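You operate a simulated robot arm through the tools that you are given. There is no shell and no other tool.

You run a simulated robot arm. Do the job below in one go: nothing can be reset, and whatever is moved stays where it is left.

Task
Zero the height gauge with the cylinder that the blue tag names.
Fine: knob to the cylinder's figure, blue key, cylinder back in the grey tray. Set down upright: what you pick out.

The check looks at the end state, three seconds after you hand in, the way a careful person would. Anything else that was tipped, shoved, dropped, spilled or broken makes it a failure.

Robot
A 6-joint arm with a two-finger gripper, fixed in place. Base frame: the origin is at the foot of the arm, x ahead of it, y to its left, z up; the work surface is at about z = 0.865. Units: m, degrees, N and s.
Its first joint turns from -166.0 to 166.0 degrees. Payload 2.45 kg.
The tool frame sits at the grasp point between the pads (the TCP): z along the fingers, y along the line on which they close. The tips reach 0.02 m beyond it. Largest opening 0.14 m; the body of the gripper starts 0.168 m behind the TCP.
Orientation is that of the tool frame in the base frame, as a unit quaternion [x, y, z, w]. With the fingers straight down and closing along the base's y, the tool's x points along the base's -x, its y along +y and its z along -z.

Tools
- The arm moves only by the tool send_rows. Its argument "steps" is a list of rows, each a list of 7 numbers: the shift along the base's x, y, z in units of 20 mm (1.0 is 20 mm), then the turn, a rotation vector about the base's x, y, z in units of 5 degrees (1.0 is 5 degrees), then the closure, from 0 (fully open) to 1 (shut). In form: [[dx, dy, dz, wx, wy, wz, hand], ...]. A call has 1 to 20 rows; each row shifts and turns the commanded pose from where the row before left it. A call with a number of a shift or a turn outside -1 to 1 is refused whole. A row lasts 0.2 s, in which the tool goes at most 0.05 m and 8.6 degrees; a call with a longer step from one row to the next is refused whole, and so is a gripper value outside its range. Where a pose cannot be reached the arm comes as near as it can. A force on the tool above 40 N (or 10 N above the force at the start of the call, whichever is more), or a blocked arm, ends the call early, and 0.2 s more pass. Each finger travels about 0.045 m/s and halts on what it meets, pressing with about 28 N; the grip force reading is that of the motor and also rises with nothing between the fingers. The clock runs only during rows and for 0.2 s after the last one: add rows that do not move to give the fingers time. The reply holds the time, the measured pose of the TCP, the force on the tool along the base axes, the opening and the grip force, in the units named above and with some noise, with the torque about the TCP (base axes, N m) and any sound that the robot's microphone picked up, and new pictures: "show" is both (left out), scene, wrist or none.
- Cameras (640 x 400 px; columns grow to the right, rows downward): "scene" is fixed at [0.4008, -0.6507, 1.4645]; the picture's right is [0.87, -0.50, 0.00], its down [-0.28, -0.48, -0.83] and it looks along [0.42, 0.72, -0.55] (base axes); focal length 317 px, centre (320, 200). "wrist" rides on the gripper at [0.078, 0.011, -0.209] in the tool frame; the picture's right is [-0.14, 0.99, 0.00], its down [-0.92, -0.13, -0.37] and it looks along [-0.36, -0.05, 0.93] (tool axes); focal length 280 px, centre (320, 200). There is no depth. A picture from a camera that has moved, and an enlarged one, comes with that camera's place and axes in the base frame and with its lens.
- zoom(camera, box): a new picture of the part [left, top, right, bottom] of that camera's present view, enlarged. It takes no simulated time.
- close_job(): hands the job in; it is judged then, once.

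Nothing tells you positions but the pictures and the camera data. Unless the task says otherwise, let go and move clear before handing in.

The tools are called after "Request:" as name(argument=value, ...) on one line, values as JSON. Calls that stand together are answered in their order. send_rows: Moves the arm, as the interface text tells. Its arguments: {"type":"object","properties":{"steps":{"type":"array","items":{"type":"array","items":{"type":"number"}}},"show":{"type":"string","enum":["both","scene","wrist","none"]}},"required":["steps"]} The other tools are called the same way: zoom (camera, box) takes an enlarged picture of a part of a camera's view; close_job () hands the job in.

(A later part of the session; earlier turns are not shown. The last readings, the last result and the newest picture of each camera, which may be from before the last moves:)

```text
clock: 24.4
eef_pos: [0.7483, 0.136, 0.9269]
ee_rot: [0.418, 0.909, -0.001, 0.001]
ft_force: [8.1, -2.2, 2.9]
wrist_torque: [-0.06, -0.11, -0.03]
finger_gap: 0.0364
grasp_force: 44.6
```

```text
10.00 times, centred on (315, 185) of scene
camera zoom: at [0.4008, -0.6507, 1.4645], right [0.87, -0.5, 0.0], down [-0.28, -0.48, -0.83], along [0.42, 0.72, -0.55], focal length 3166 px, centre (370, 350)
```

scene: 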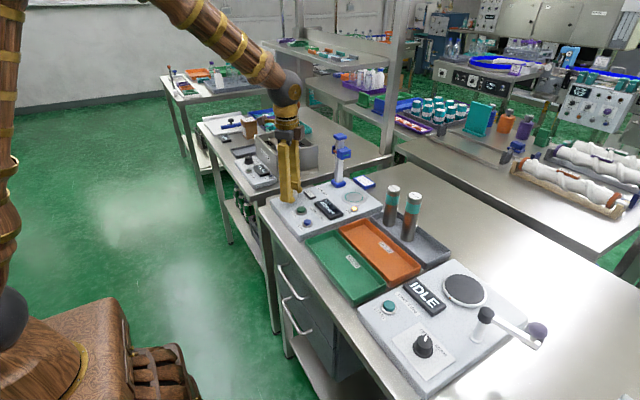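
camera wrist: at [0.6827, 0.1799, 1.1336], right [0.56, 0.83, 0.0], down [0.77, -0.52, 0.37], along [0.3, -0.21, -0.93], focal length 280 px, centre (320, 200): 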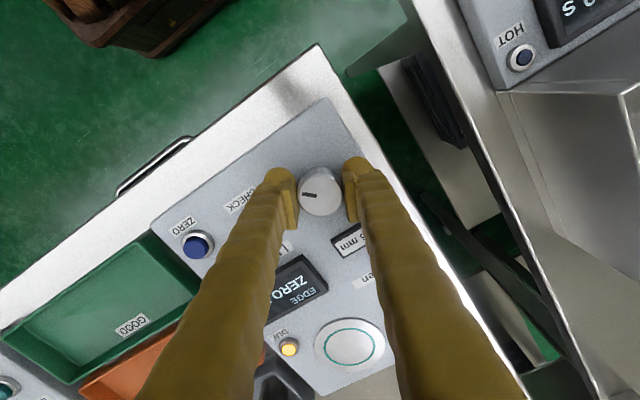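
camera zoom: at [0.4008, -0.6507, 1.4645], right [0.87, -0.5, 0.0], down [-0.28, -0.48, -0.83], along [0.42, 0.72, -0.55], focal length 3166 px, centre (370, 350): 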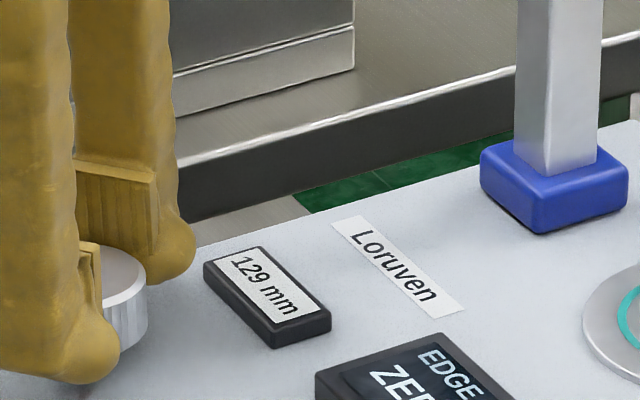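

129 mm at 49°, so 130 mm should be around 55–56°. Turning in fine steps.

Request:
send_rows(steps=[[0, 0, 0, 0, 0, -0.3, 0.85], [0, 0, 0, 0, 0, -0.3, 0.85], [0, 0, 0, 0, 0, 0, 0.85]], show="none")

Request:
zoom(camera="scene", box=[285, 165, 345, 205])

```text
clock: 25.2
eef_pos: [0.7478, 0.1352, 0.9258]
ee_rot: [0.441, 0.897, 0.001, 0.001]
ft_force: [6.5, 20.9, 17.0]
wrist_torque: [0.3, -0.07, 0.04]
finger_gap: 0.0364
grasp_force: 44.9
```

```text
10.00 times, centred on (315, 185) of scene
camera zoom: at [0.4008, -0.6507, 1.4645], right [0.87, -0.5, 0.0], down [-0.28, -0.48, -0.83], along [0.42, 0.72, -0.55], focal length 3166 px, centre (370, 350)
```

zoom: 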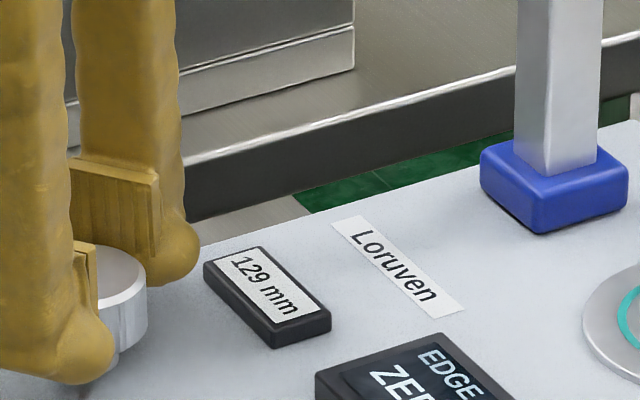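

Request:
send_rows(steps=[[0, 0, 0, 0, 0, -0.3, 0.85], [0, 0, 0, 0, 0, -0.1, 0.85], [0, 0, 0, 0, 0, 0, 0.85]], show="none")

Request:
zoom(camera="scene", box=[285, 165, 345, 205])

```text
clock: 26.0
eef_pos: [0.7493, 0.1362, 0.9255]
ee_rot: [0.457, 0.889, 0.001, 0.001]
ft_force: [19.6, 24.5, 19.8]
wrist_torque: [0.2, -0.35, 0.02]
finger_gap: 0.0363
grasp_force: 45.1
```

```text
10.00 times, centred on (315, 185) of scene
camera zoom: at [0.4008, -0.6507, 1.4645], right [0.87, -0.5, 0.0], down [-0.28, -0.48, -0.83], along [0.42, 0.72, -0.55], focal length 3166 px, centre (370, 350)
```

zoom: 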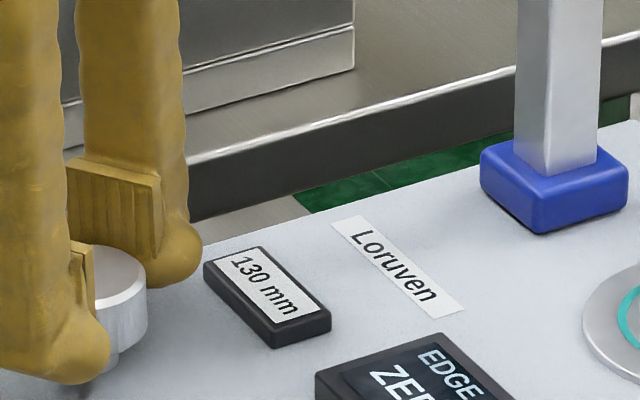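

It reads 130 mm. I'll add about 1.8° to sit mid-step, easing the side load, then check once more.

Request:
send_rows(steps=[[0.01, 0.012, 0.01, 0, 0, 0, 0.85], [0, 0, 0, 0, 0, -0.2, 0.85], [0, 0, 0, 0, 0, -0.16, 0.85], [0, 0, 0, 0, 0, 0, 0.85]], show="wrist")

Request:
zoom(camera="scene", box=[285, 165, 345, 205])

```text
clock: 27.0
eef_pos: [0.7492, 0.1352, 0.9249]
ee_rot: [0.47, 0.882, 0.0, 0.001]
ft_force: [23.2, 22.1, 14.3]
wrist_torque: [0.21, -0.24, 0.0]
finger_gap: 0.0366
grasp_force: 44.9
camera wrist: at [0.7137, 0.207, 1.1334], right [0.9, 0.44, 0.0], down [0.41, -0.84, 0.37], along [0.16, -0.33, -0.93], focal length 280 px, centre (320, 200)
```

wrist: 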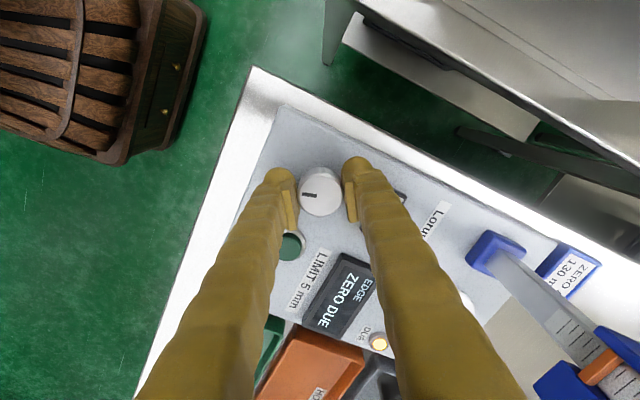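

```text
10.00 times, centred on (315, 185) of scene
camera zoom: at [0.4008, -0.6507, 1.4645], right [0.87, -0.5, 0.0], down [-0.28, -0.48, -0.83], along [0.42, 0.72, -0.55], focal length 3166 px, centre (370, 350)
```

zoom: 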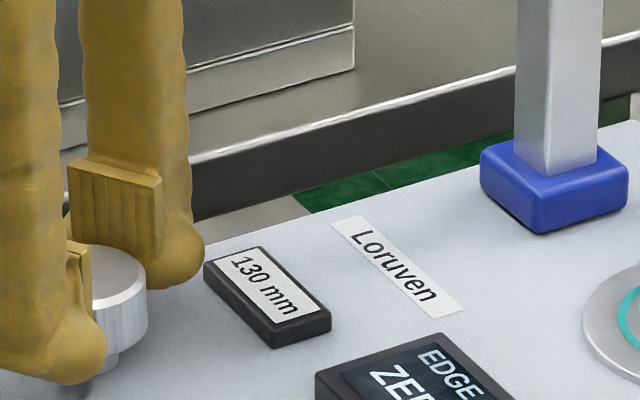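

The window reads 130 mm, well within the step. Now I open the fingers a little and lift straight up.

Request:
send_rows(steps=[[0.01, 0.01, 0, 0, 0, 0, 0.8], [0, 0, 0, 0, 0, 0, 0.7], [0, 0, 0, 0, 0, 0, 0.66], [0, 0, 0, 0, 0, 0, 0.64], [0, 0, 0, 0, 0, 0, 0.64]], show="wrist")

Request:
zoom(camera="scene", box=[285, 165, 345, 205])

```text
clock: 28.2
eef_pos: [0.75, 0.1369, 0.9247]
ee_rot: [0.471, 0.882, 0.0, 0.0]
ft_force: [-0.2, -0.1, -0.1]
wrist_torque: [0.0, -0.03, -0.01]
finger_gap: 0.0505
grasp_force: 0.2
camera wrist: at [0.7139, 0.2071, 1.1338], right [0.9, 0.44, 0.0], down [0.41, -0.84, 0.37], along [0.16, -0.33, -0.93], focal length 280 px, centre (320, 200)
```

wrist: 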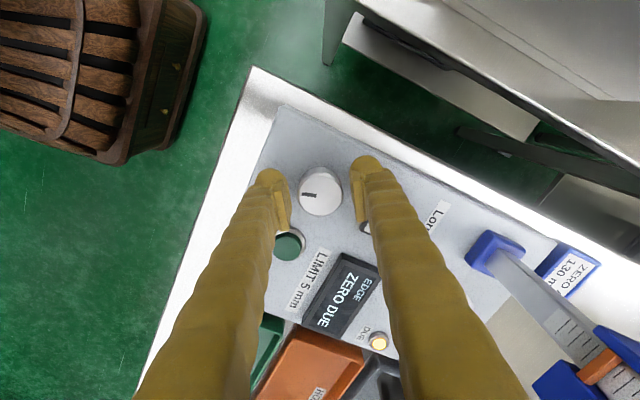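

```text
10.00 times, centred on (315, 185) of scene
camera zoom: at [0.4008, -0.6507, 1.4645], right [0.87, -0.5, 0.0], down [-0.28, -0.48, -0.83], along [0.42, 0.72, -0.55], focal length 3166 px, centre (370, 350)
```

zoom: 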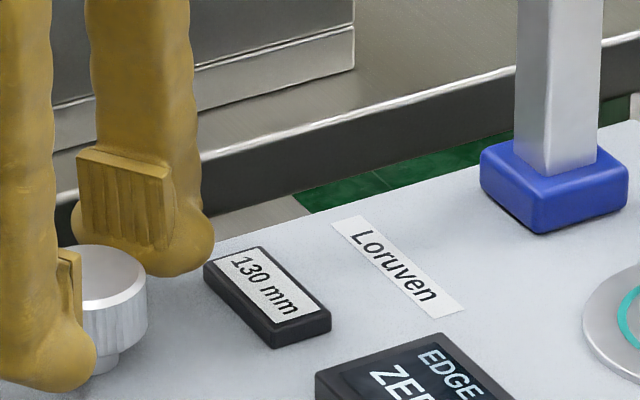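

The knob is released at 130 mm. Next I lift clear, turn back to closing along x with the camera on the -y side, and travel to above the 130 mm cylinder.

Request:
send_rows(steps=[[0, 0, 0.5, 0, 0, 0, 0.64], [0, 0, 1, 0, 0, 0, 0.64], [0, 0, 1, 0, 0, 0, 0.6], [0, 0, 1, 0, 0, 0, 0.5], [0, 0, 1, 0, 0, 0, 0.5], [0, 0, 1, 0, 0, 0, 0.5], [0, 0, 1, 0, 0, 0, 0.5], [0, 0, 1, 0, 0, 0, 0.5], [0, 0, 1, 0, 0, 0, 0.5], [0, 0, 1, 0, 0, 0, 0.5], [0, 0, 0.5, 0, 0, 0, 0.5], [0.36, -0.51, 0.5, 0, 0, 1, 0.5], [0.36, -0.51, 0, 0, 0, 1, 0.5], [0.36, -0.51, 0, 0, 0, 1, 0.5], [0.36, -0.51, 0, 0, 0, 1, 0.5], [0.36, -0.51, 0, 0, 0, 1, 0.5], [0.36, -0.51, 0, 0, 0, 1, 0.5], [0.36, -0.51, 0, 0, 0, 1, 0.5], [0.36, -0.51, 0, 0, 0, 1, 0.5], [0.36, -0.51, 0, 0, 0, 1, 0.5]], show="none")

Request:
send_rows(steps=[[0.36, -0.51, 0, 0, 0, 1, 0.5], [0.36, -0.51, 0, 0, 0, 1, 0.5], [0.36, -0.51, 0, 0, 0, 1, 0.5], [0.36, -0.51, 0, 0, 0, 1, 0.5], [0.36, -0.51, 0, 0, 0, 1, 0.5], [0.36, -0.51, 0, 0, 0, 1, 0.5], [0.36, -0.51, 0, 0, 0, 1, 0.5], [0.36, -0.51, 0, 0, 0, 1, 0.5], [0.36, -0.51, 0, 0, 0, 1, 0.5], [0.36, -0.51, 0, 0, 0, 1, 0.5], [0.36, -0.51, 0, 0, 0, 1, 0.5], [0.36, -0.51, 0, 0, 0, 1, 0.5], [0.36, -0.51, 0, 0, 0, 1, 0.5], [0.36, -0.51, 0, 0, 0, 1, 0.5], [0.36, -0.51, 0, 0, 0, 1, 0.5], [0.36, -0.51, 0, 0, 0, 1, 0.5], [0.36, -0.51, 0, 0, 0, 1, 0.4], [0.36, -0.51, 0, 0, 0, 1, 0.4], [0.36, -0.51, 0, 0, 0, 1, 0.4], [0.36, -0.51, 0, 0, 0, 1, 0.4]])

```text
clock: 32.4
eef_pos: [0.8155, 0.0439, 1.1364]
ee_rot: [0.097, 0.995, 0.001, -0.001]
ft_force: [-1.0, 0.2, -1.2]
wrist_torque: [-0.01, 0.02, 0.0]
finger_gap: 0.0701
grasp_force: 0.1
```

```text
clock: 36.6
eef_pos: [0.9583, -0.1595, 1.1357]
ee_rot: [-0.7, 0.714, -0.001, 0.001]
ft_force: [-0.4, 0.8, 0.0]
wrist_torque: [-0.03, -0.04, 0.03]
finger_gap: 0.0839
grasp_force: 0.2
camera wrist: at [0.9447, -0.2379, 1.3435], right [-0.99, 0.16, 0.0], down [0.15, 0.92, 0.37], along [0.06, 0.36, -0.93], focal length 280 px, centre (320, 200)
```

scene: 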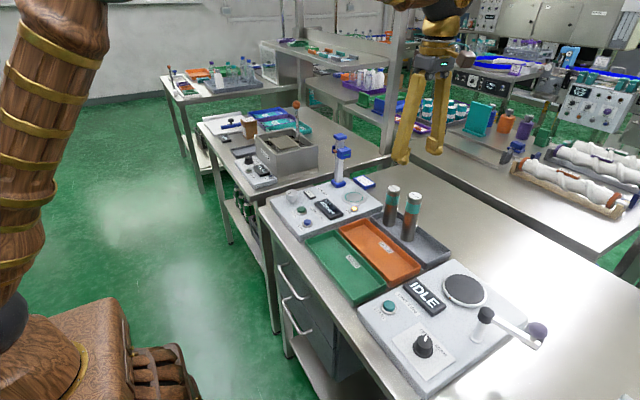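
wrist: 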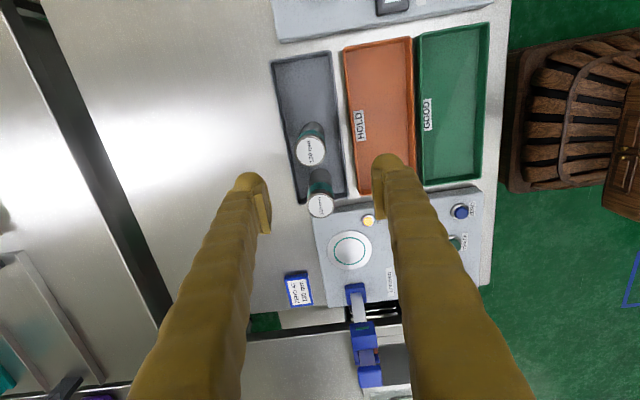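

Now hovering near the 130 cylinder; zooming for a precise fix.

Request:
zoom(camera="wrist", box=[270, 100, 370, 230])

Request:
zoom(camera="scene", box=[370, 170, 460, 260])

```text
3.08 times, centred on (320, 165) of wrist
camera zoom: at [0.9447, -0.2379, 1.3435], right [-0.99, 0.16, 0.0], down [0.15, 0.92, 0.37], along [0.06, 0.36, -0.93], focal length 863 px, centre (320, 308)
```

zoom: 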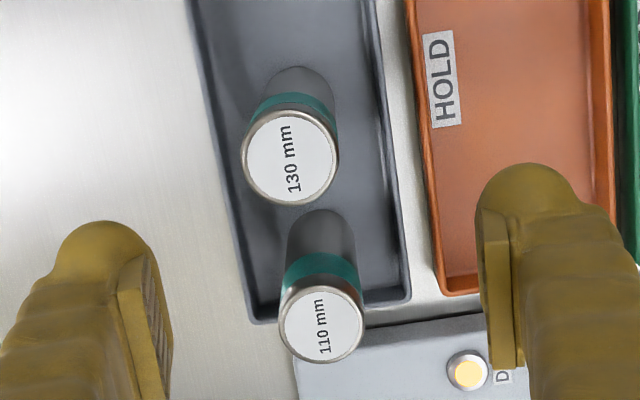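

```text
4.44 times, centred on (415, 215) of scene
camera zoom: at [0.4008, -0.6507, 1.4645], right [0.87, -0.5, 0.0], down [-0.28, -0.48, -0.83], along [0.42, 0.72, -0.55], focal length 1407 px, centre (-102, 133)
```

zoom: 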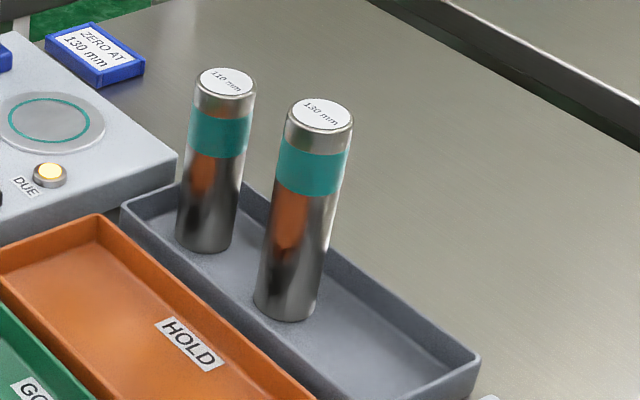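

The 130 cylinder's axis is at about (0.968, -0.171), near the reach limit. I'll line up above it, check that the pose is reached, then descend.

Request:
send_rows(steps=[[0.25, -0.29, -0.3, 0, 0, 0.24, 0.4], [0.245, -0.29, -0.6, 0, 0, 0, 0.4], [0, 0, -1, 0, 0, 0, 0.4], [0, 0, -1, 0, 0, 0, 0.4], [0, 0, -0.5, 0, 0, 0, 0.4], [0, 0, 0, 0, 0, 0, 0.4], [0, 0, 0, 0, 0, 0, 0.4]])

Request:
zoom(camera="wrist", box=[230, 110, 410, 250])

```text
clock: 38.2
eef_pos: [0.9689, -0.172, 1.0683]
ee_rot: [-0.707, 0.707, 0.0, 0.0]
ft_force: [0.3, 0.0, -1.0]
wrist_torque: [-0.01, -0.02, 0.02]
finger_gap: 0.0841
grasp_force: 0.1
camera wrist: at [0.9575, -0.2506, 1.2765], right [-0.99, 0.14, 0.0], down [0.13, 0.92, 0.37], along [0.05, 0.37, -0.93], focal length 280 px, centre (320, 200)
```

scene: 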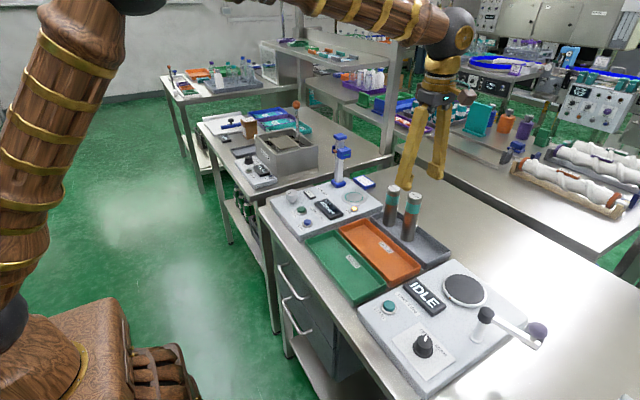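
wrist: 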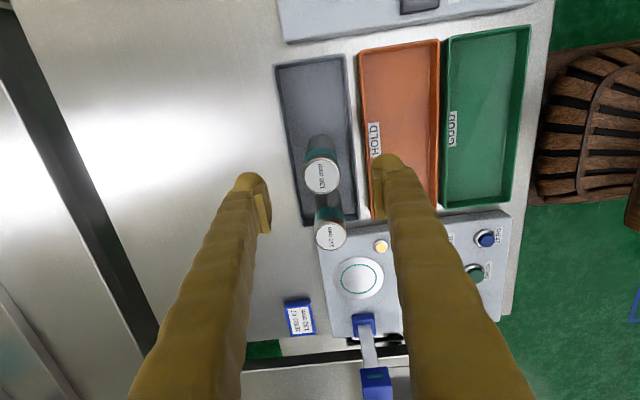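

```text
2.86 times, centred on (320, 180) of wrist
camera zoom: at [0.9575, -0.2506, 1.2765], right [-0.99, 0.14, 0.0], down [0.13, 0.92, 0.37], along [0.05, 0.37, -0.93], focal length 801 px, centre (320, 257)
```

zoom: 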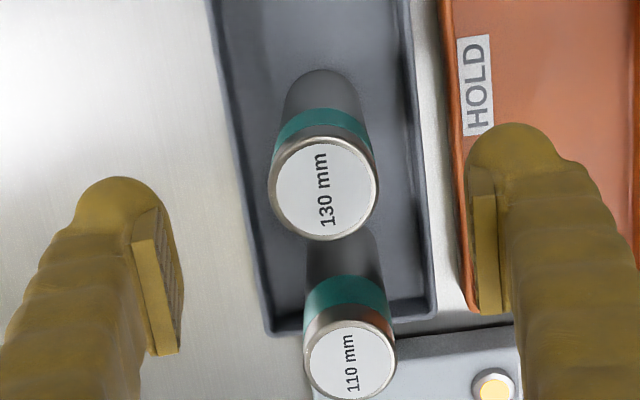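

The pose is reached, and the cylinder is within about 1.5 mm of the tool axis. I'll correct that and descend around the cylinder.

Request:
send_rows(steps=[[-0.06, 0.05, -0.5, 0, 0, 0, 0.4], [0, 0, -0.8, 0, 0, 0, 0.4], [0, 0, -0.8, 0, 0, 0, 0.4], [0, 0, -0.8, 0, 0, 0, 0.4], [0, 0, -0.8, 0, 0, 0, 0.4], [0, 0, -0.8, 0, 0, 0, 0.4], [0, 0, -0.78, 0, 0, 0, 0.4], [0, 0, 0, 0, 0, 0, 0.4], [0, 0, 0, 0, 0, 0, 0.4]])

Request:
zoom(camera="wrist", box=[230, 110, 410, 270])

Request:
zoom(camera="scene", box=[370, 150, 460, 250])

```text
clock: 40.2
eef_pos: [0.9682, -0.169, 0.9607]
ee_rot: [-0.707, 0.708, 0.0, 0.001]
ft_force: [0.3, -0.1, 0.3]
wrist_torque: [0.02, 0.03, -0.01]
finger_gap: 0.0841
grasp_force: 0.1
camera wrist: at [0.957, -0.2473, 1.1693], right [-0.99, 0.14, 0.0], down [0.13, 0.92, 0.37], along [0.05, 0.37, -0.93], focal length 280 px, centre (320, 200)
```

scene: 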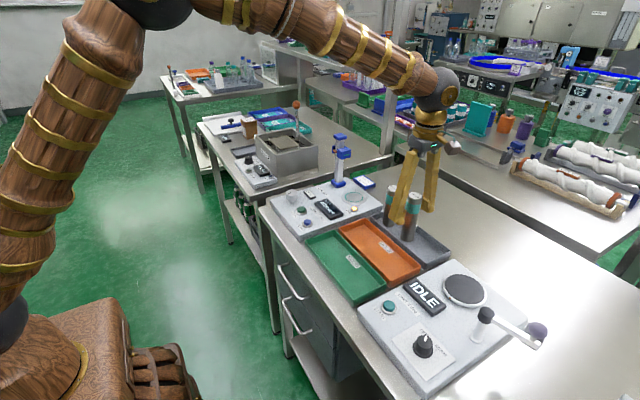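
wrist: 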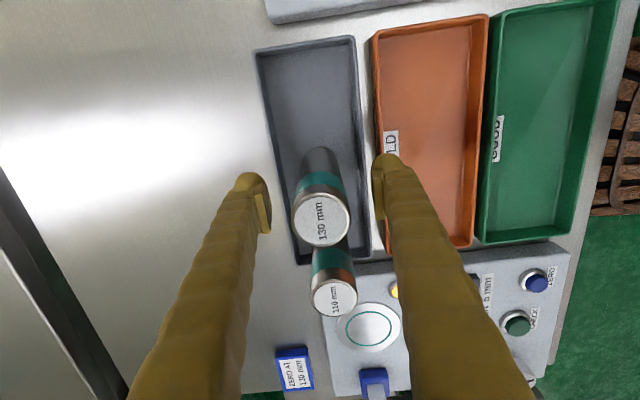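

```text
2.50 times, centred on (320, 190) of wrist
camera zoom: at [0.957, -0.2473, 1.1693], right [-0.99, 0.14, 0.0], down [0.13, 0.92, 0.37], along [0.05, 0.37, -0.93], focal length 701 px, centre (320, 225)
```

zoom: 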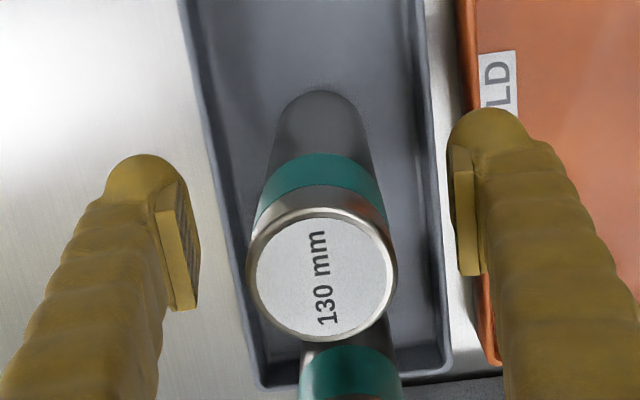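

```text
4.00 times, centred on (415, 200) of scene
camera zoom: at [0.4008, -0.6507, 1.4645], right [0.87, -0.5, 0.0], down [-0.28, -0.48, -0.83], along [0.42, 0.72, -0.55], focal length 1266 px, centre (-60, 200)
```

zoom: 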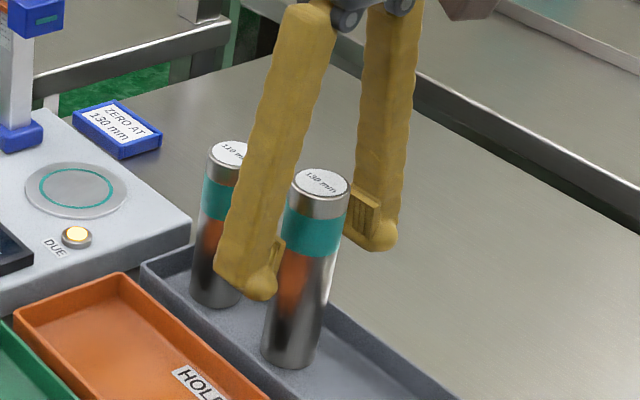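

The cylinder is centred between the pads. Closing slowly.

Request:
send_rows(steps=[[0, 0, 0, 0, 0, 0, 0.48], [0, 0, 0, 0, 0, 0, 0.56], [0, 0, 0, 0, 0, 0, 0.64], [0, 0, 0, 0, 0, 0, 0.69], [0, 0, 0, 0, 0, 0, 0.72], [0, 0, 0, 0, 0, 0, 0.75], [0, 0, 0, 0, 0, 0, 0.8], [0, 0, 0, 0, 0, 0, 0.85], [0, 0, 0, 0, 0, 0, 0.85]], show="wrist")

Request:
zoom(camera="wrist", box=[230, 110, 410, 270])

```text
clock: 42.2
eef_pos: [0.969, -0.1687, 0.9609]
ee_rot: [0.707, -0.707, 0.0, -0.001]
ft_force: [-2.2, 1.0, -0.1]
wrist_torque: [0.02, 0.07, 0.03]
finger_gap: 0.038
grasp_force: 27.7
camera wrist: at [0.957, -0.2473, 1.1694], right [-0.99, 0.14, 0.0], down [0.13, 0.92, 0.37], along [0.05, 0.37, -0.93], focal length 280 px, centre (320, 200)
```

wrist: 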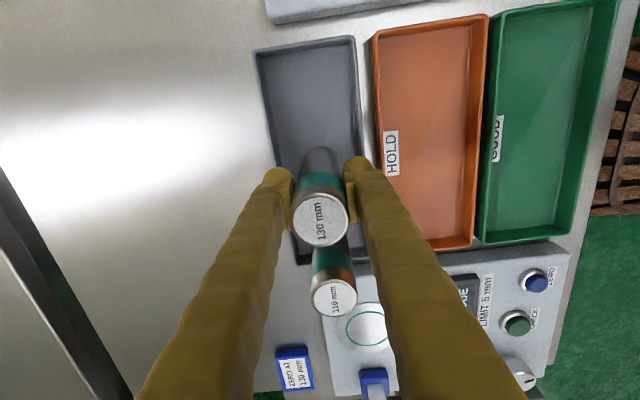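

```text
2.50 times, centred on (320, 190) of wrist
camera zoom: at [0.957, -0.2473, 1.1694], right [-0.99, 0.14, 0.0], down [0.13, 0.92, 0.37], along [0.05, 0.37, -0.93], focal length 701 px, centre (320, 225)
```

zoom: 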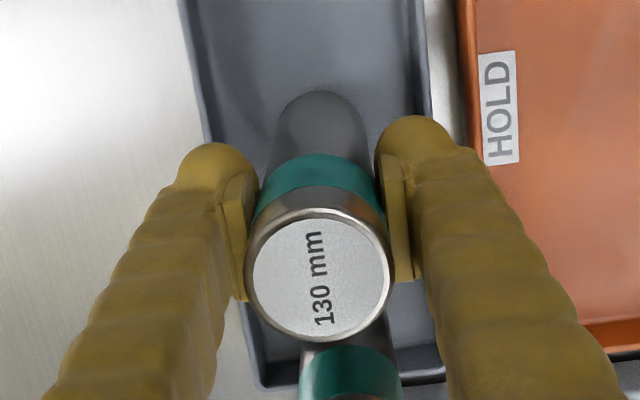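

Gripped at 38 mm with 28 N. Lifting straight up, slowly at first.

Request:
send_rows(steps=[[0, 0, 0.2, 0, 0, 0, 0.9], [0, 0, 0.3, 0, 0, 0, 0.9], [0, 0, 0.5, 0, 0, 0, 0.9], [0, 0, 0.5, 0, 0, 0, 0.9], [0, 0, 0.5, 0, 0, 0, 0.9], [0, 0, 0, 0, 0, 0, 0.9]])

Request:
zoom(camera="wrist", box=[230, 110, 410, 270])

Request:
zoom(camera="scene", box=[370, 150, 460, 250])

```text
clock: 43.6
eef_pos: [0.9671, -0.1698, 1.0026]
ee_rot: [0.707, -0.707, 0.0, -0.001]
ft_force: [0.0, -0.3, -4.0]
wrist_torque: [0.02, 0.03, 0.0]
finger_gap: 0.0379
grasp_force: 27.7
camera wrist: at [0.955, -0.2485, 1.2103], right [-0.99, 0.14, 0.0], down [0.13, 0.92, 0.37], along [0.05, 0.37, -0.93], focal length 280 px, centre (320, 200)
```

scene: 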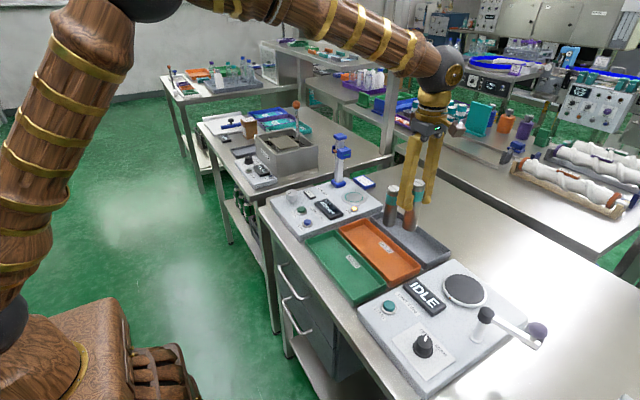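
wrist: 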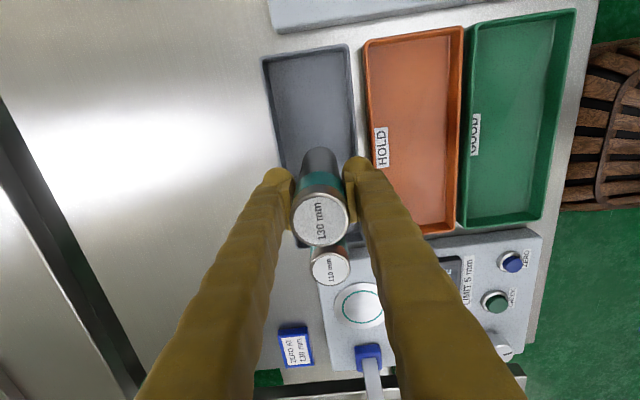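

```text
2.50 times, centred on (320, 190) of wrist
camera zoom: at [0.955, -0.2485, 1.2103], right [-0.99, 0.14, 0.0], down [0.13, 0.92, 0.37], along [0.05, 0.37, -0.93], focal length 701 px, centre (320, 225)
```

zoom: 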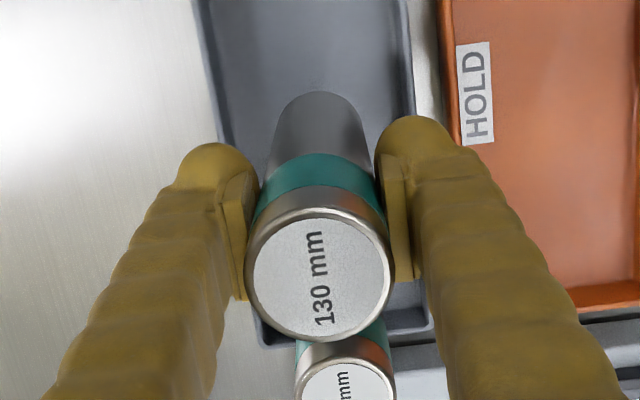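

```text
4.00 times, centred on (415, 200) of scene
camera zoom: at [0.4008, -0.6507, 1.4645], right [0.87, -0.5, 0.0], down [-0.28, -0.48, -0.83], along [0.42, 0.72, -0.55], focal length 1266 px, centre (-60, 200)
```

zoom: 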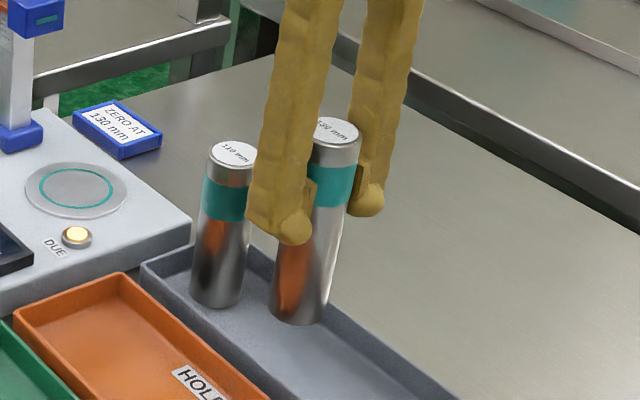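

The cylinder lifts cleanly, about 4 N. I'll raise it above the 110 mm cylinder's height and carry it over to above the gauge plate.

Request:
send_rows(steps=[[0, 0, 0.7, 0, 0, 0, 0.9], [0, 0, 1, 0, 0, 0, 0.9], [0, 0, 1, 0, 0, 0, 0.9], [0, 0, 1, 0, 0, 0, 0.9], [0, 0, 1, 0, 0, 0, 0.9], [0, 0, 1, 0, 0, 0, 0.9], [0, 0, 0.7, 0, 0, 0, 0.9], [-0.1, 0.5, 0, 0, 0, 0, 0.9], [-0.15, 0.95, 0, 0, 0, 0, 0.9], [-0.15, 1, 0, 0, 0, 0, 0.9], [-0.15, 1, 0, 0, 0, 0, 0.9], [-0.15, 1, 0, 0, 0, 0, 0.9], [-0.15, 1, 0, 0, 0, 0, 0.9], [-0.15, 1, 0, 0, 0, 0, 0.9], [-0.15, 1, 0, 0, 0, 0, 0.9], [-0.15, 1, 0, 0, 0, 0, 0.9], [-0.15, 1, 0, 0, 0, 0, 0.9], [-0.145, 0.87, 0, 0, 0, 0, 0.9], [0, 0.5, 0, 0, 0, 0, 0.9], [0, 0, 0, 0, 0, 0, 0.9]])

Request:
zoom(camera="scene", box=[310, 90, 410, 220])

Request:
zoom(camera="wrist", box=[230, 80, 410, 270])

```text
clock: 47.8
eef_pos: [0.9347, 0.0454, 1.1303]
ee_rot: [-0.707, 0.707, 0.001, 0.001]
ft_force: [0.8, 0.8, -3.4]
wrist_torque: [0.03, -0.01, -0.01]
finger_gap: 0.0376
grasp_force: 28.0
camera wrist: at [0.923, -0.0328, 1.3382], right [-0.99, 0.14, 0.0], down [0.13, 0.92, 0.37], along [0.05, 0.37, -0.93], focal length 280 px, centre (320, 200)
```

scene: 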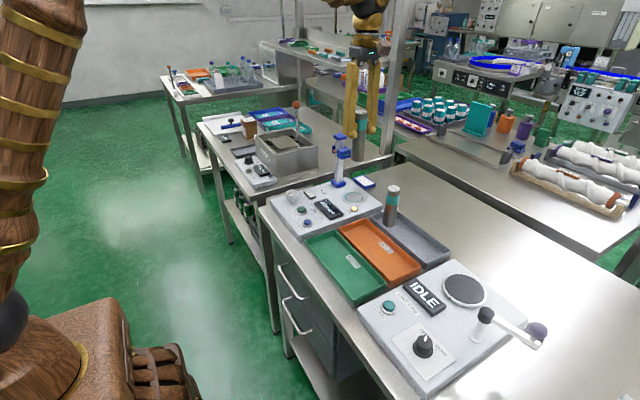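
wrist: 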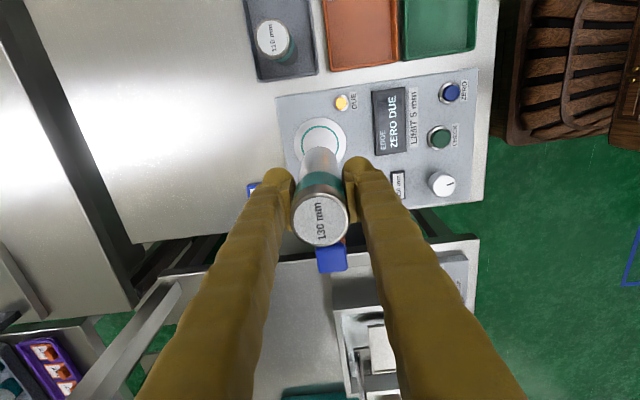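

```text
3.08 times, centred on (360, 155) of scene
camera zoom: at [0.4008, -0.6507, 1.4645], right [0.87, -0.5, 0.0], down [-0.28, -0.48, -0.83], along [0.42, 0.72, -0.55], focal length 974 px, centre (197, 338)
```

zoom: 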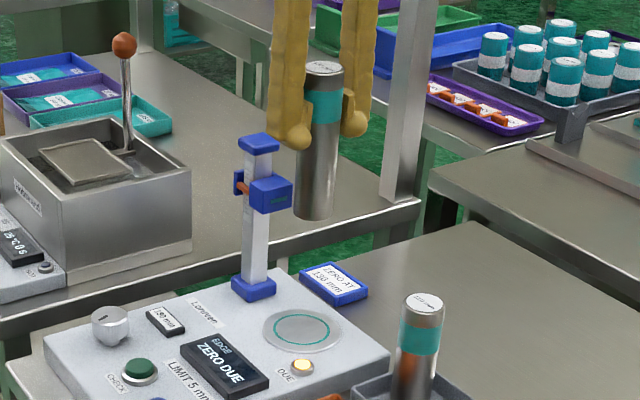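

```text
2.11 times, centred on (320, 175) of wrist
camera zoom: at [0.923, -0.0328, 1.3382], right [-0.99, 0.14, 0.0], down [0.13, 0.92, 0.37], along [0.05, 0.37, -0.93], focal length 590 px, centre (320, 253)
```

zoom: 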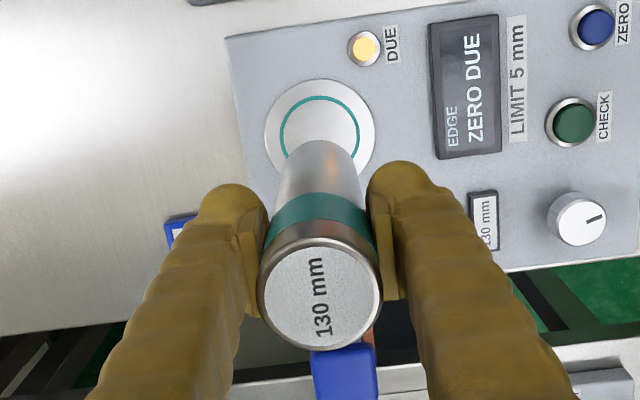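

The cylinder is centred over the ring to within about 1 mm. I'll lower it to just above the plate.

Request:
send_rows(steps=[[0, 0, -0.5, 0, 0, 0, 0.9], [0, 0, -0.9, 0, 0, 0, 0.9], [0, 0, -0.9, 0, 0, 0, 0.9], [0, 0, -0.9, 0, 0, 0, 0.9], [0, 0, -0.9, 0, 0, 0, 0.9], [0, 0, -0.9, 0, 0, 0, 0.9], [0, 0, -0.7, 0, 0, 0, 0.9], [0, 0, -0.4, 0, 0, 0, 0.9], [0, 0, -0.3, 0, 0, 0, 0.9], [0, 0, 0, 0, 0, 0, 0.9]])

Request:
zoom(camera="scene", box=[310, 120, 400, 220])

Request:
zoom(camera="wrist", box=[230, 100, 410, 270])

```text
clock: 50.0
eef_pos: [0.9378, 0.0451, 1.0011]
ee_rot: [-0.707, 0.708, 0.001, 0.0]
ft_force: [0.0, 0.2, -4.2]
wrist_torque: [0.01, -0.03, -0.02]
finger_gap: 0.0378
grasp_force: 27.8
camera wrist: at [0.9247, -0.0325, 1.2098], right [-0.99, 0.14, 0.0], down [0.13, 0.92, 0.37], along [0.05, 0.37, -0.93], focal length 280 px, centre (320, 200)
```

scene: 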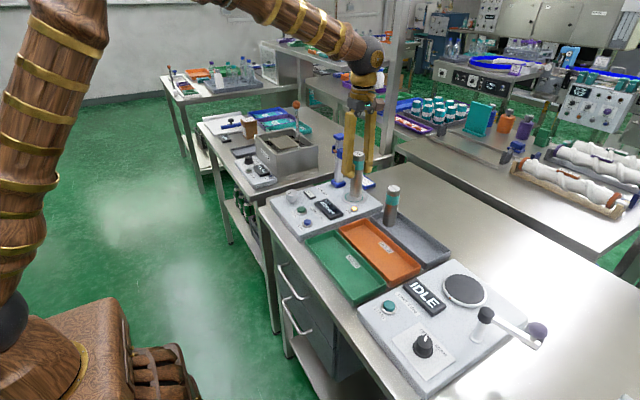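
wrist: 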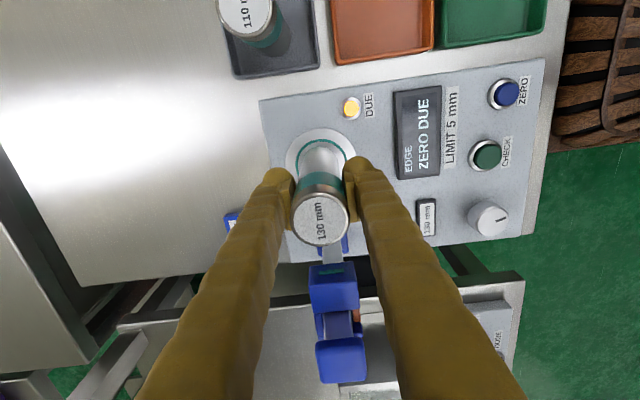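

```text
4.00 times, centred on (355, 170) of scene
camera zoom: at [0.4008, -0.6507, 1.4645], right [0.87, -0.5, 0.0], down [-0.28, -0.48, -0.83], along [0.42, 0.72, -0.55], focal length 1266 px, centre (180, 320)
```

zoom: 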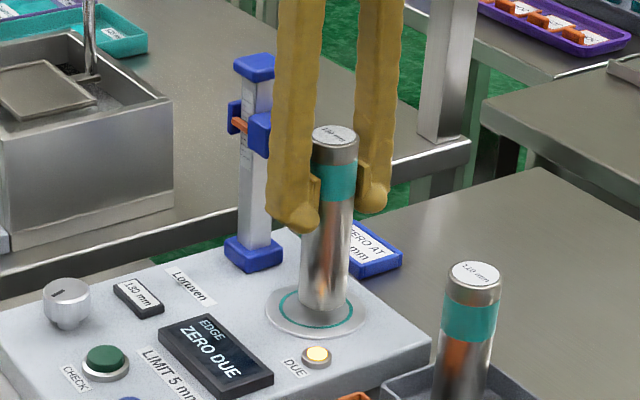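

```text
2.35 times, centred on (320, 185) of wrist
camera zoom: at [0.9247, -0.0325, 1.2098], right [-0.99, 0.14, 0.0], down [0.13, 0.92, 0.37], along [0.05, 0.37, -0.93], focal length 660 px, centre (320, 235)
```

zoom: 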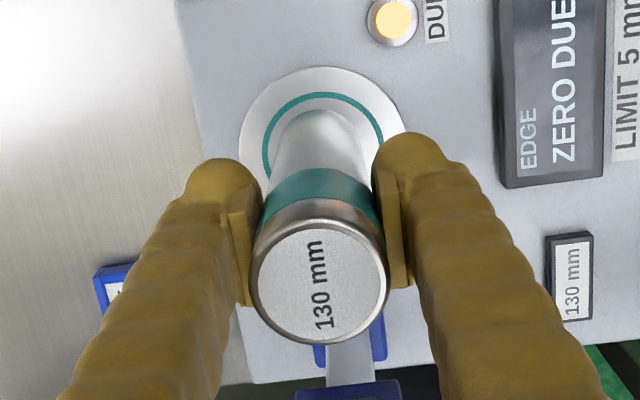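

Base and ring look concentric. Lowering gently the last couple of centimetres, watching the force for contact.

Request:
send_rows(steps=[[0, 0, -0.3, 0, 0, 0, 0.9], [0, 0, -0.3, 0, 0, 0, 0.9], [0, 0, -0.1, 0, 0, 0, 0.9], [0, 0, 0, 0, 0, 0, 0.9]], show="none")

Request:
zoom(camera="scene", box=[340, 170, 380, 210])

```text
clock: 51.0
eef_pos: [0.9364, 0.0466, 0.9895]
ee_rot: [-0.707, 0.707, -0.001, 0.001]
ft_force: [-2.9, 1.7, 22.3]
wrist_torque: [0.1, 0.18, 0.0]
finger_gap: 0.0379
grasp_force: 27.5
```

```text
10.00 times, centred on (360, 190) of scene
camera zoom: at [0.4008, -0.6507, 1.4645], right [0.87, -0.5, 0.0], down [-0.28, -0.48, -0.83], along [0.42, 0.72, -0.55], focal length 3166 px, centre (-80, 300)
```

zoom: 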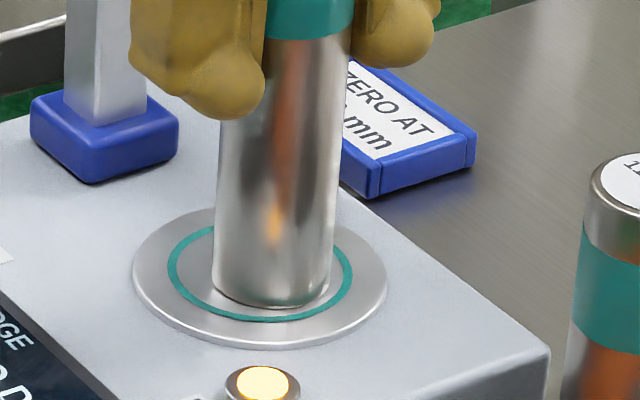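

Contact felt (about 22 N) and the cylinder is on the plate, but the scene view hints it's 3 mm off the ring's centre. I'll check both views carefully before letting go.

Request:
zoom(camera="wrist", box=[270, 110, 370, 210])

Request:
zoom(camera="scene", box=[345, 180, 375, 210])

```text
4.00 times, centred on (320, 160) of wrist
camera zoom: at [0.9237, -0.0327, 1.1975], right [-0.99, 0.14, 0.0], down [0.13, 0.92, 0.37], along [0.05, 0.37, -0.93], focal length 1122 px, centre (320, 360)
```

zoom: 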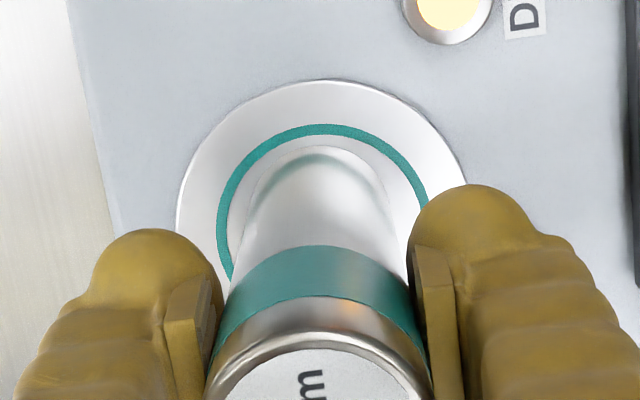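

```text
13.33 times, centred on (360, 195) of scene
camera zoom: at [0.4008, -0.6507, 1.4645], right [0.87, -0.5, 0.0], down [-0.28, -0.48, -0.83], along [0.42, 0.72, -0.55], focal length 4221 px, centre (-213, 267)
```

zoom: 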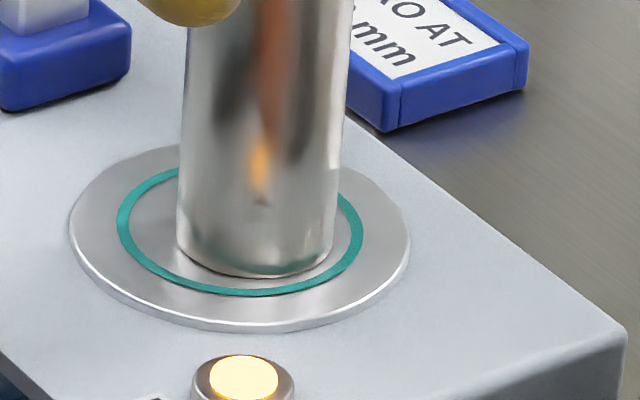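

Request:
zoom(camera="wrist", box=[295, 125, 345, 165])

Request:
zoom(camera="scene", box=[340, 130, 385, 210])

```text
10.00 times, centred on (320, 145) of wrist
camera zoom: at [0.9237, -0.0327, 1.1975], right [-0.99, 0.14, 0.0], down [0.13, 0.92, 0.37], along [0.05, 0.37, -0.93], focal length 2804 px, centre (320, 750)
```

zoom: 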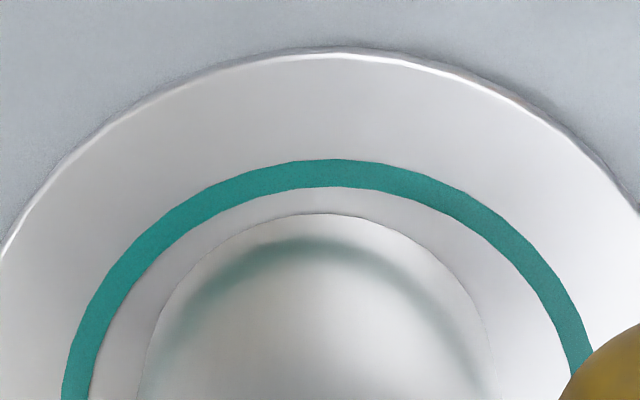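

```text
5.00 times, centred on (362, 170) of scene
camera zoom: at [0.4008, -0.6507, 1.4645], right [0.87, -0.5, 0.0], down [-0.28, -0.48, -0.83], along [0.42, 0.72, -0.55], focal length 1583 px, centre (108, 350)
```

zoom: 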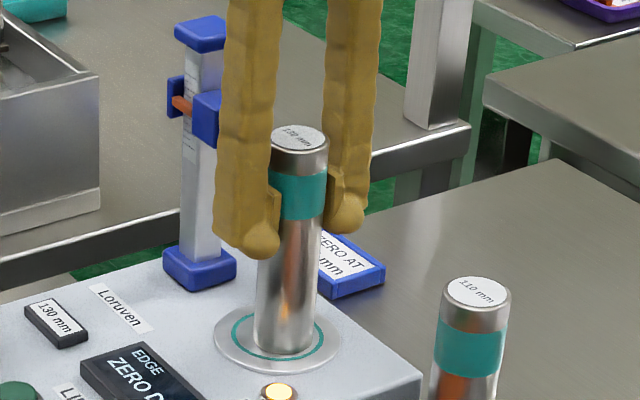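

The base is not concentric with the ring: it sits about 4–5 mm toward -y and 1.5–2 mm toward +x, so it is gripped slightly off the pad centre. I'll lift 5 mm, shift it to the ring's centre, and set it down again.

Request:
send_rows(steps=[[0, 0, 0.15, 0, 0, 0, 0.9], [0, 0, 0.15, 0, 0, 0, 0.9], [-0.04, 0.11, 0, 0, 0, 0, 0.9], [-0.045, 0.115, 0, 0, 0, 0, 0.9], [0, 0, -0.1, 0, 0, 0, 0.9], [0, 0, -0.1, 0, 0, 0, 0.9], [0, 0, 0, 0, 0, 0, 0.9]], show="none")

Request:
zoom(camera="wrist", box=[295, 125, 345, 165])

Request:
zoom(camera="scene", box=[345, 180, 375, 210])

```text
clock: 52.6
eef_pos: [0.9349, 0.0509, 0.99]
ee_rot: [-0.707, 0.707, 0.001, 0.0]
ft_force: [0.0, -0.1, -5.1]
wrist_torque: [0.01, -0.05, 0.0]
finger_gap: 0.0378
grasp_force: 27.8
```

```text
10.00 times, centred on (320, 145) of wrist
camera zoom: at [0.9221, -0.0278, 1.198], right [-0.99, 0.14, 0.0], down [0.13, 0.92, 0.37], along [0.05, 0.37, -0.93], focal length 2804 px, centre (320, 750)
```

zoom: 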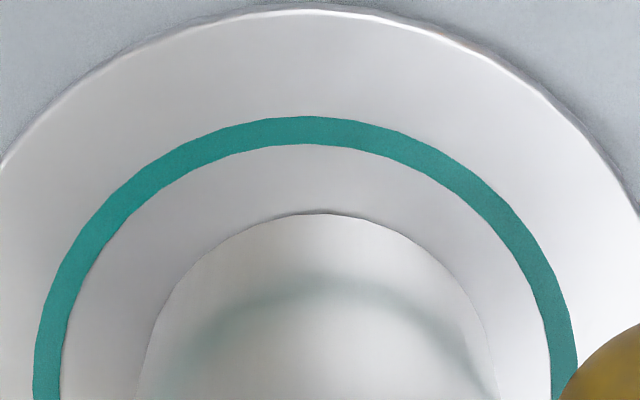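

```text
13.33 times, centred on (360, 195) of scene
camera zoom: at [0.4008, -0.6507, 1.4645], right [0.87, -0.5, 0.0], down [-0.28, -0.48, -0.83], along [0.42, 0.72, -0.55], focal length 4221 px, centre (-213, 267)
```

zoom: 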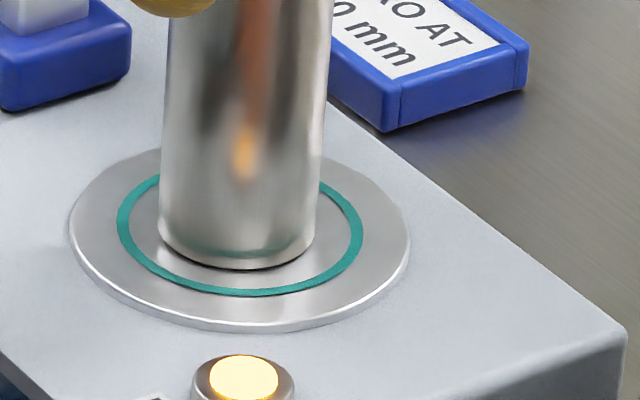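

The base now sits concentric with the ring to within about 1 mm. I'll add a small x correction and lower to contact.

Request:
send_rows(steps=[[0.035, 0, 0, 0, 0, 0, 0.9], [0, 0, -0.03, 0, 0, 0, 0.9], [0, 0, -0.03, 0, 0, 0, 0.9], [0, 0, 0, 0, 0, 0, 0.9]], show="none")

Request:
zoom(camera="wrist", box=[295, 125, 345, 165])

Request:
zoom(camera="scene", box=[345, 180, 375, 210])

```text
clock: 53.6
eef_pos: [0.9349, 0.0492, 0.9892]
ee_rot: [-0.707, 0.707, 0.001, 0.0]
ft_force: [-2.3, 2.3, 5.1]
wrist_torque: [0.07, 0.1, 0.03]
finger_gap: 0.0376
grasp_force: 27.5
```

```text
10.00 times, centred on (320, 145) of wrist
camera zoom: at [0.9231, -0.0284, 1.1975], right [-0.99, 0.14, 0.0], down [0.13, 0.92, 0.37], along [0.05, 0.37, -0.93], focal length 2804 px, centre (320, 750)
```

zoom: 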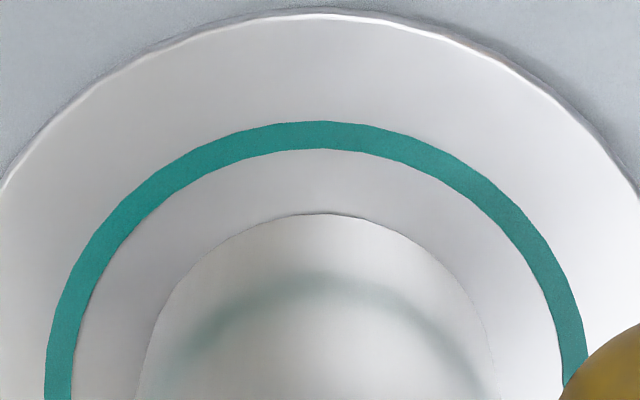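

```text
13.33 times, centred on (360, 195) of scene
camera zoom: at [0.4008, -0.6507, 1.4645], right [0.87, -0.5, 0.0], down [-0.28, -0.48, -0.83], along [0.42, 0.72, -0.55], focal length 4221 px, centre (-213, 267)
```

zoom: 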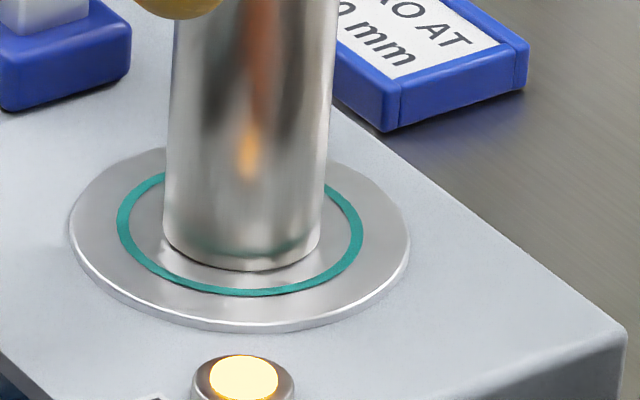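

On the plate with light contact and well centred. Opening slowly.

Request:
send_rows(steps=[[0, 0, 0, 0, 0, 0, 0.78], [0, 0, 0, 0, 0, 0, 0.74], [0, 0, 0, 0, 0, 0, 0.72], [0, 0, 0, 0, 0, 0, 0.7], [0, 0, 0, 0, 0, 0, 0.66], [0, 0, 0, 0, 0, 0, 0.6], [0, 0, 0, 0, 0, 0, 0.5], [0, 0, 0, 0, 0, 0, 0.4], [0, 0, 0, 0, 0, 0, 0.4], [0, 0, 0, 0, 0, 0, 0.4]])

Request:
zoom(camera="wrist", box=[230, 100, 410, 270])

Request:
zoom(camera="scene", box=[310, 120, 400, 220])

Request:
zoom(camera="wrist", box=[295, 125, 345, 165])

```text
clock: 55.8
eef_pos: [0.9345, 0.05, 0.9891]
ee_rot: [-0.707, 0.708, 0.001, 0.0]
ft_force: [0.7, 0.2, 0.0]
wrist_torque: [0.02, 0.03, 0.0]
finger_gap: 0.0839
grasp_force: 0.0
camera wrist: at [0.9232, -0.0285, 1.197], right [-0.99, 0.14, 0.0], down [0.13, 0.92, 0.37], along [0.05, 0.37, -0.93], focal length 280 px, centre (320, 200)
```

scene: 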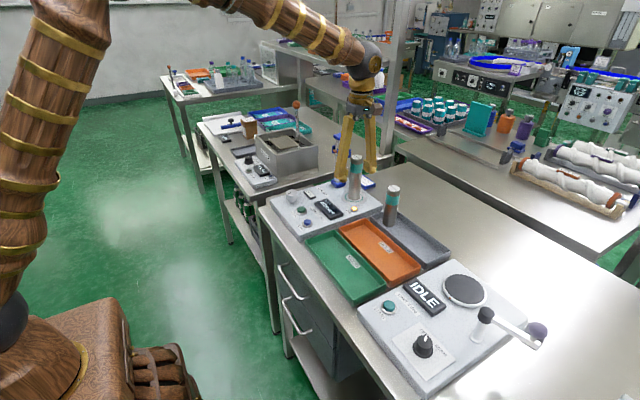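
wrist: 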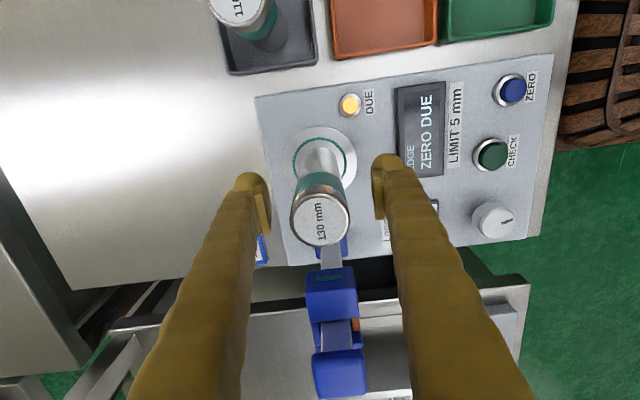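

```text
2.35 times, centred on (320, 185) of wrist
camera zoom: at [0.9232, -0.0285, 1.197], right [-0.99, 0.14, 0.0], down [0.13, 0.92, 0.37], along [0.05, 0.37, -0.93], focal length 660 px, centre (320, 235)
```

zoom: 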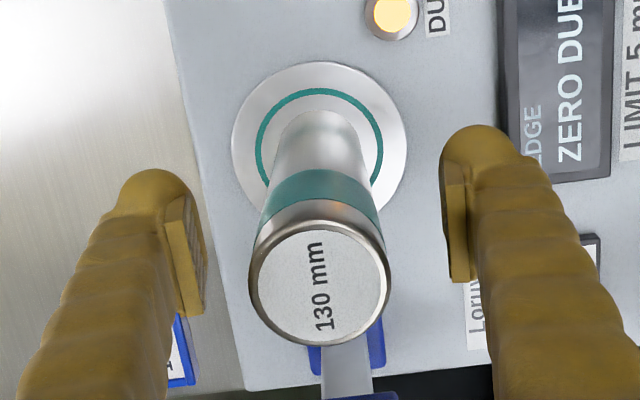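

```text
4.00 times, centred on (355, 170) of scene
camera zoom: at [0.4008, -0.6507, 1.4645], right [0.87, -0.5, 0.0], down [-0.28, -0.48, -0.83], along [0.42, 0.72, -0.55], focal length 1266 px, centre (180, 320)
```

zoom: 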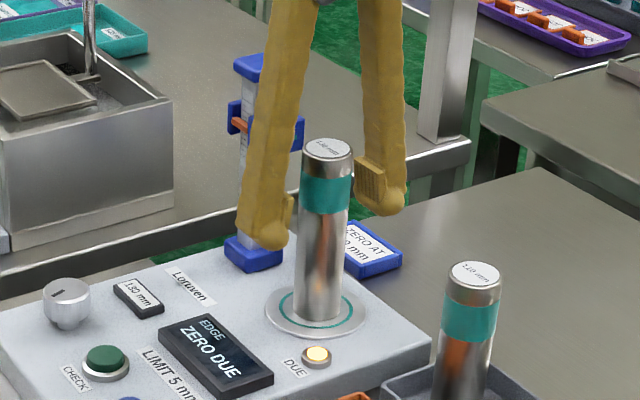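

```text
10.00 times, centred on (320, 145) of wrist
camera zoom: at [0.9232, -0.0285, 1.197], right [-0.99, 0.14, 0.0], down [0.13, 0.92, 0.37], along [0.05, 0.37, -0.93], focal length 2804 px, centre (320, 750)
```

zoom: 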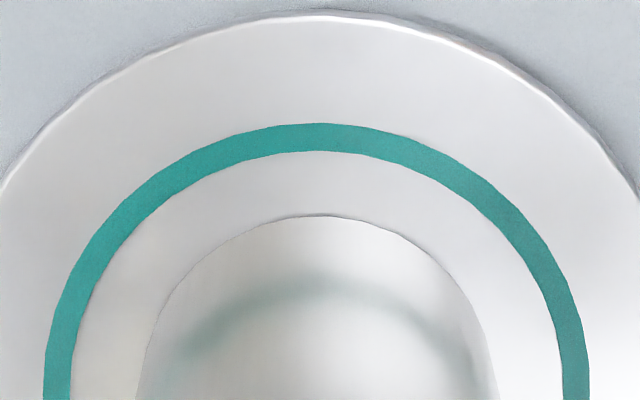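

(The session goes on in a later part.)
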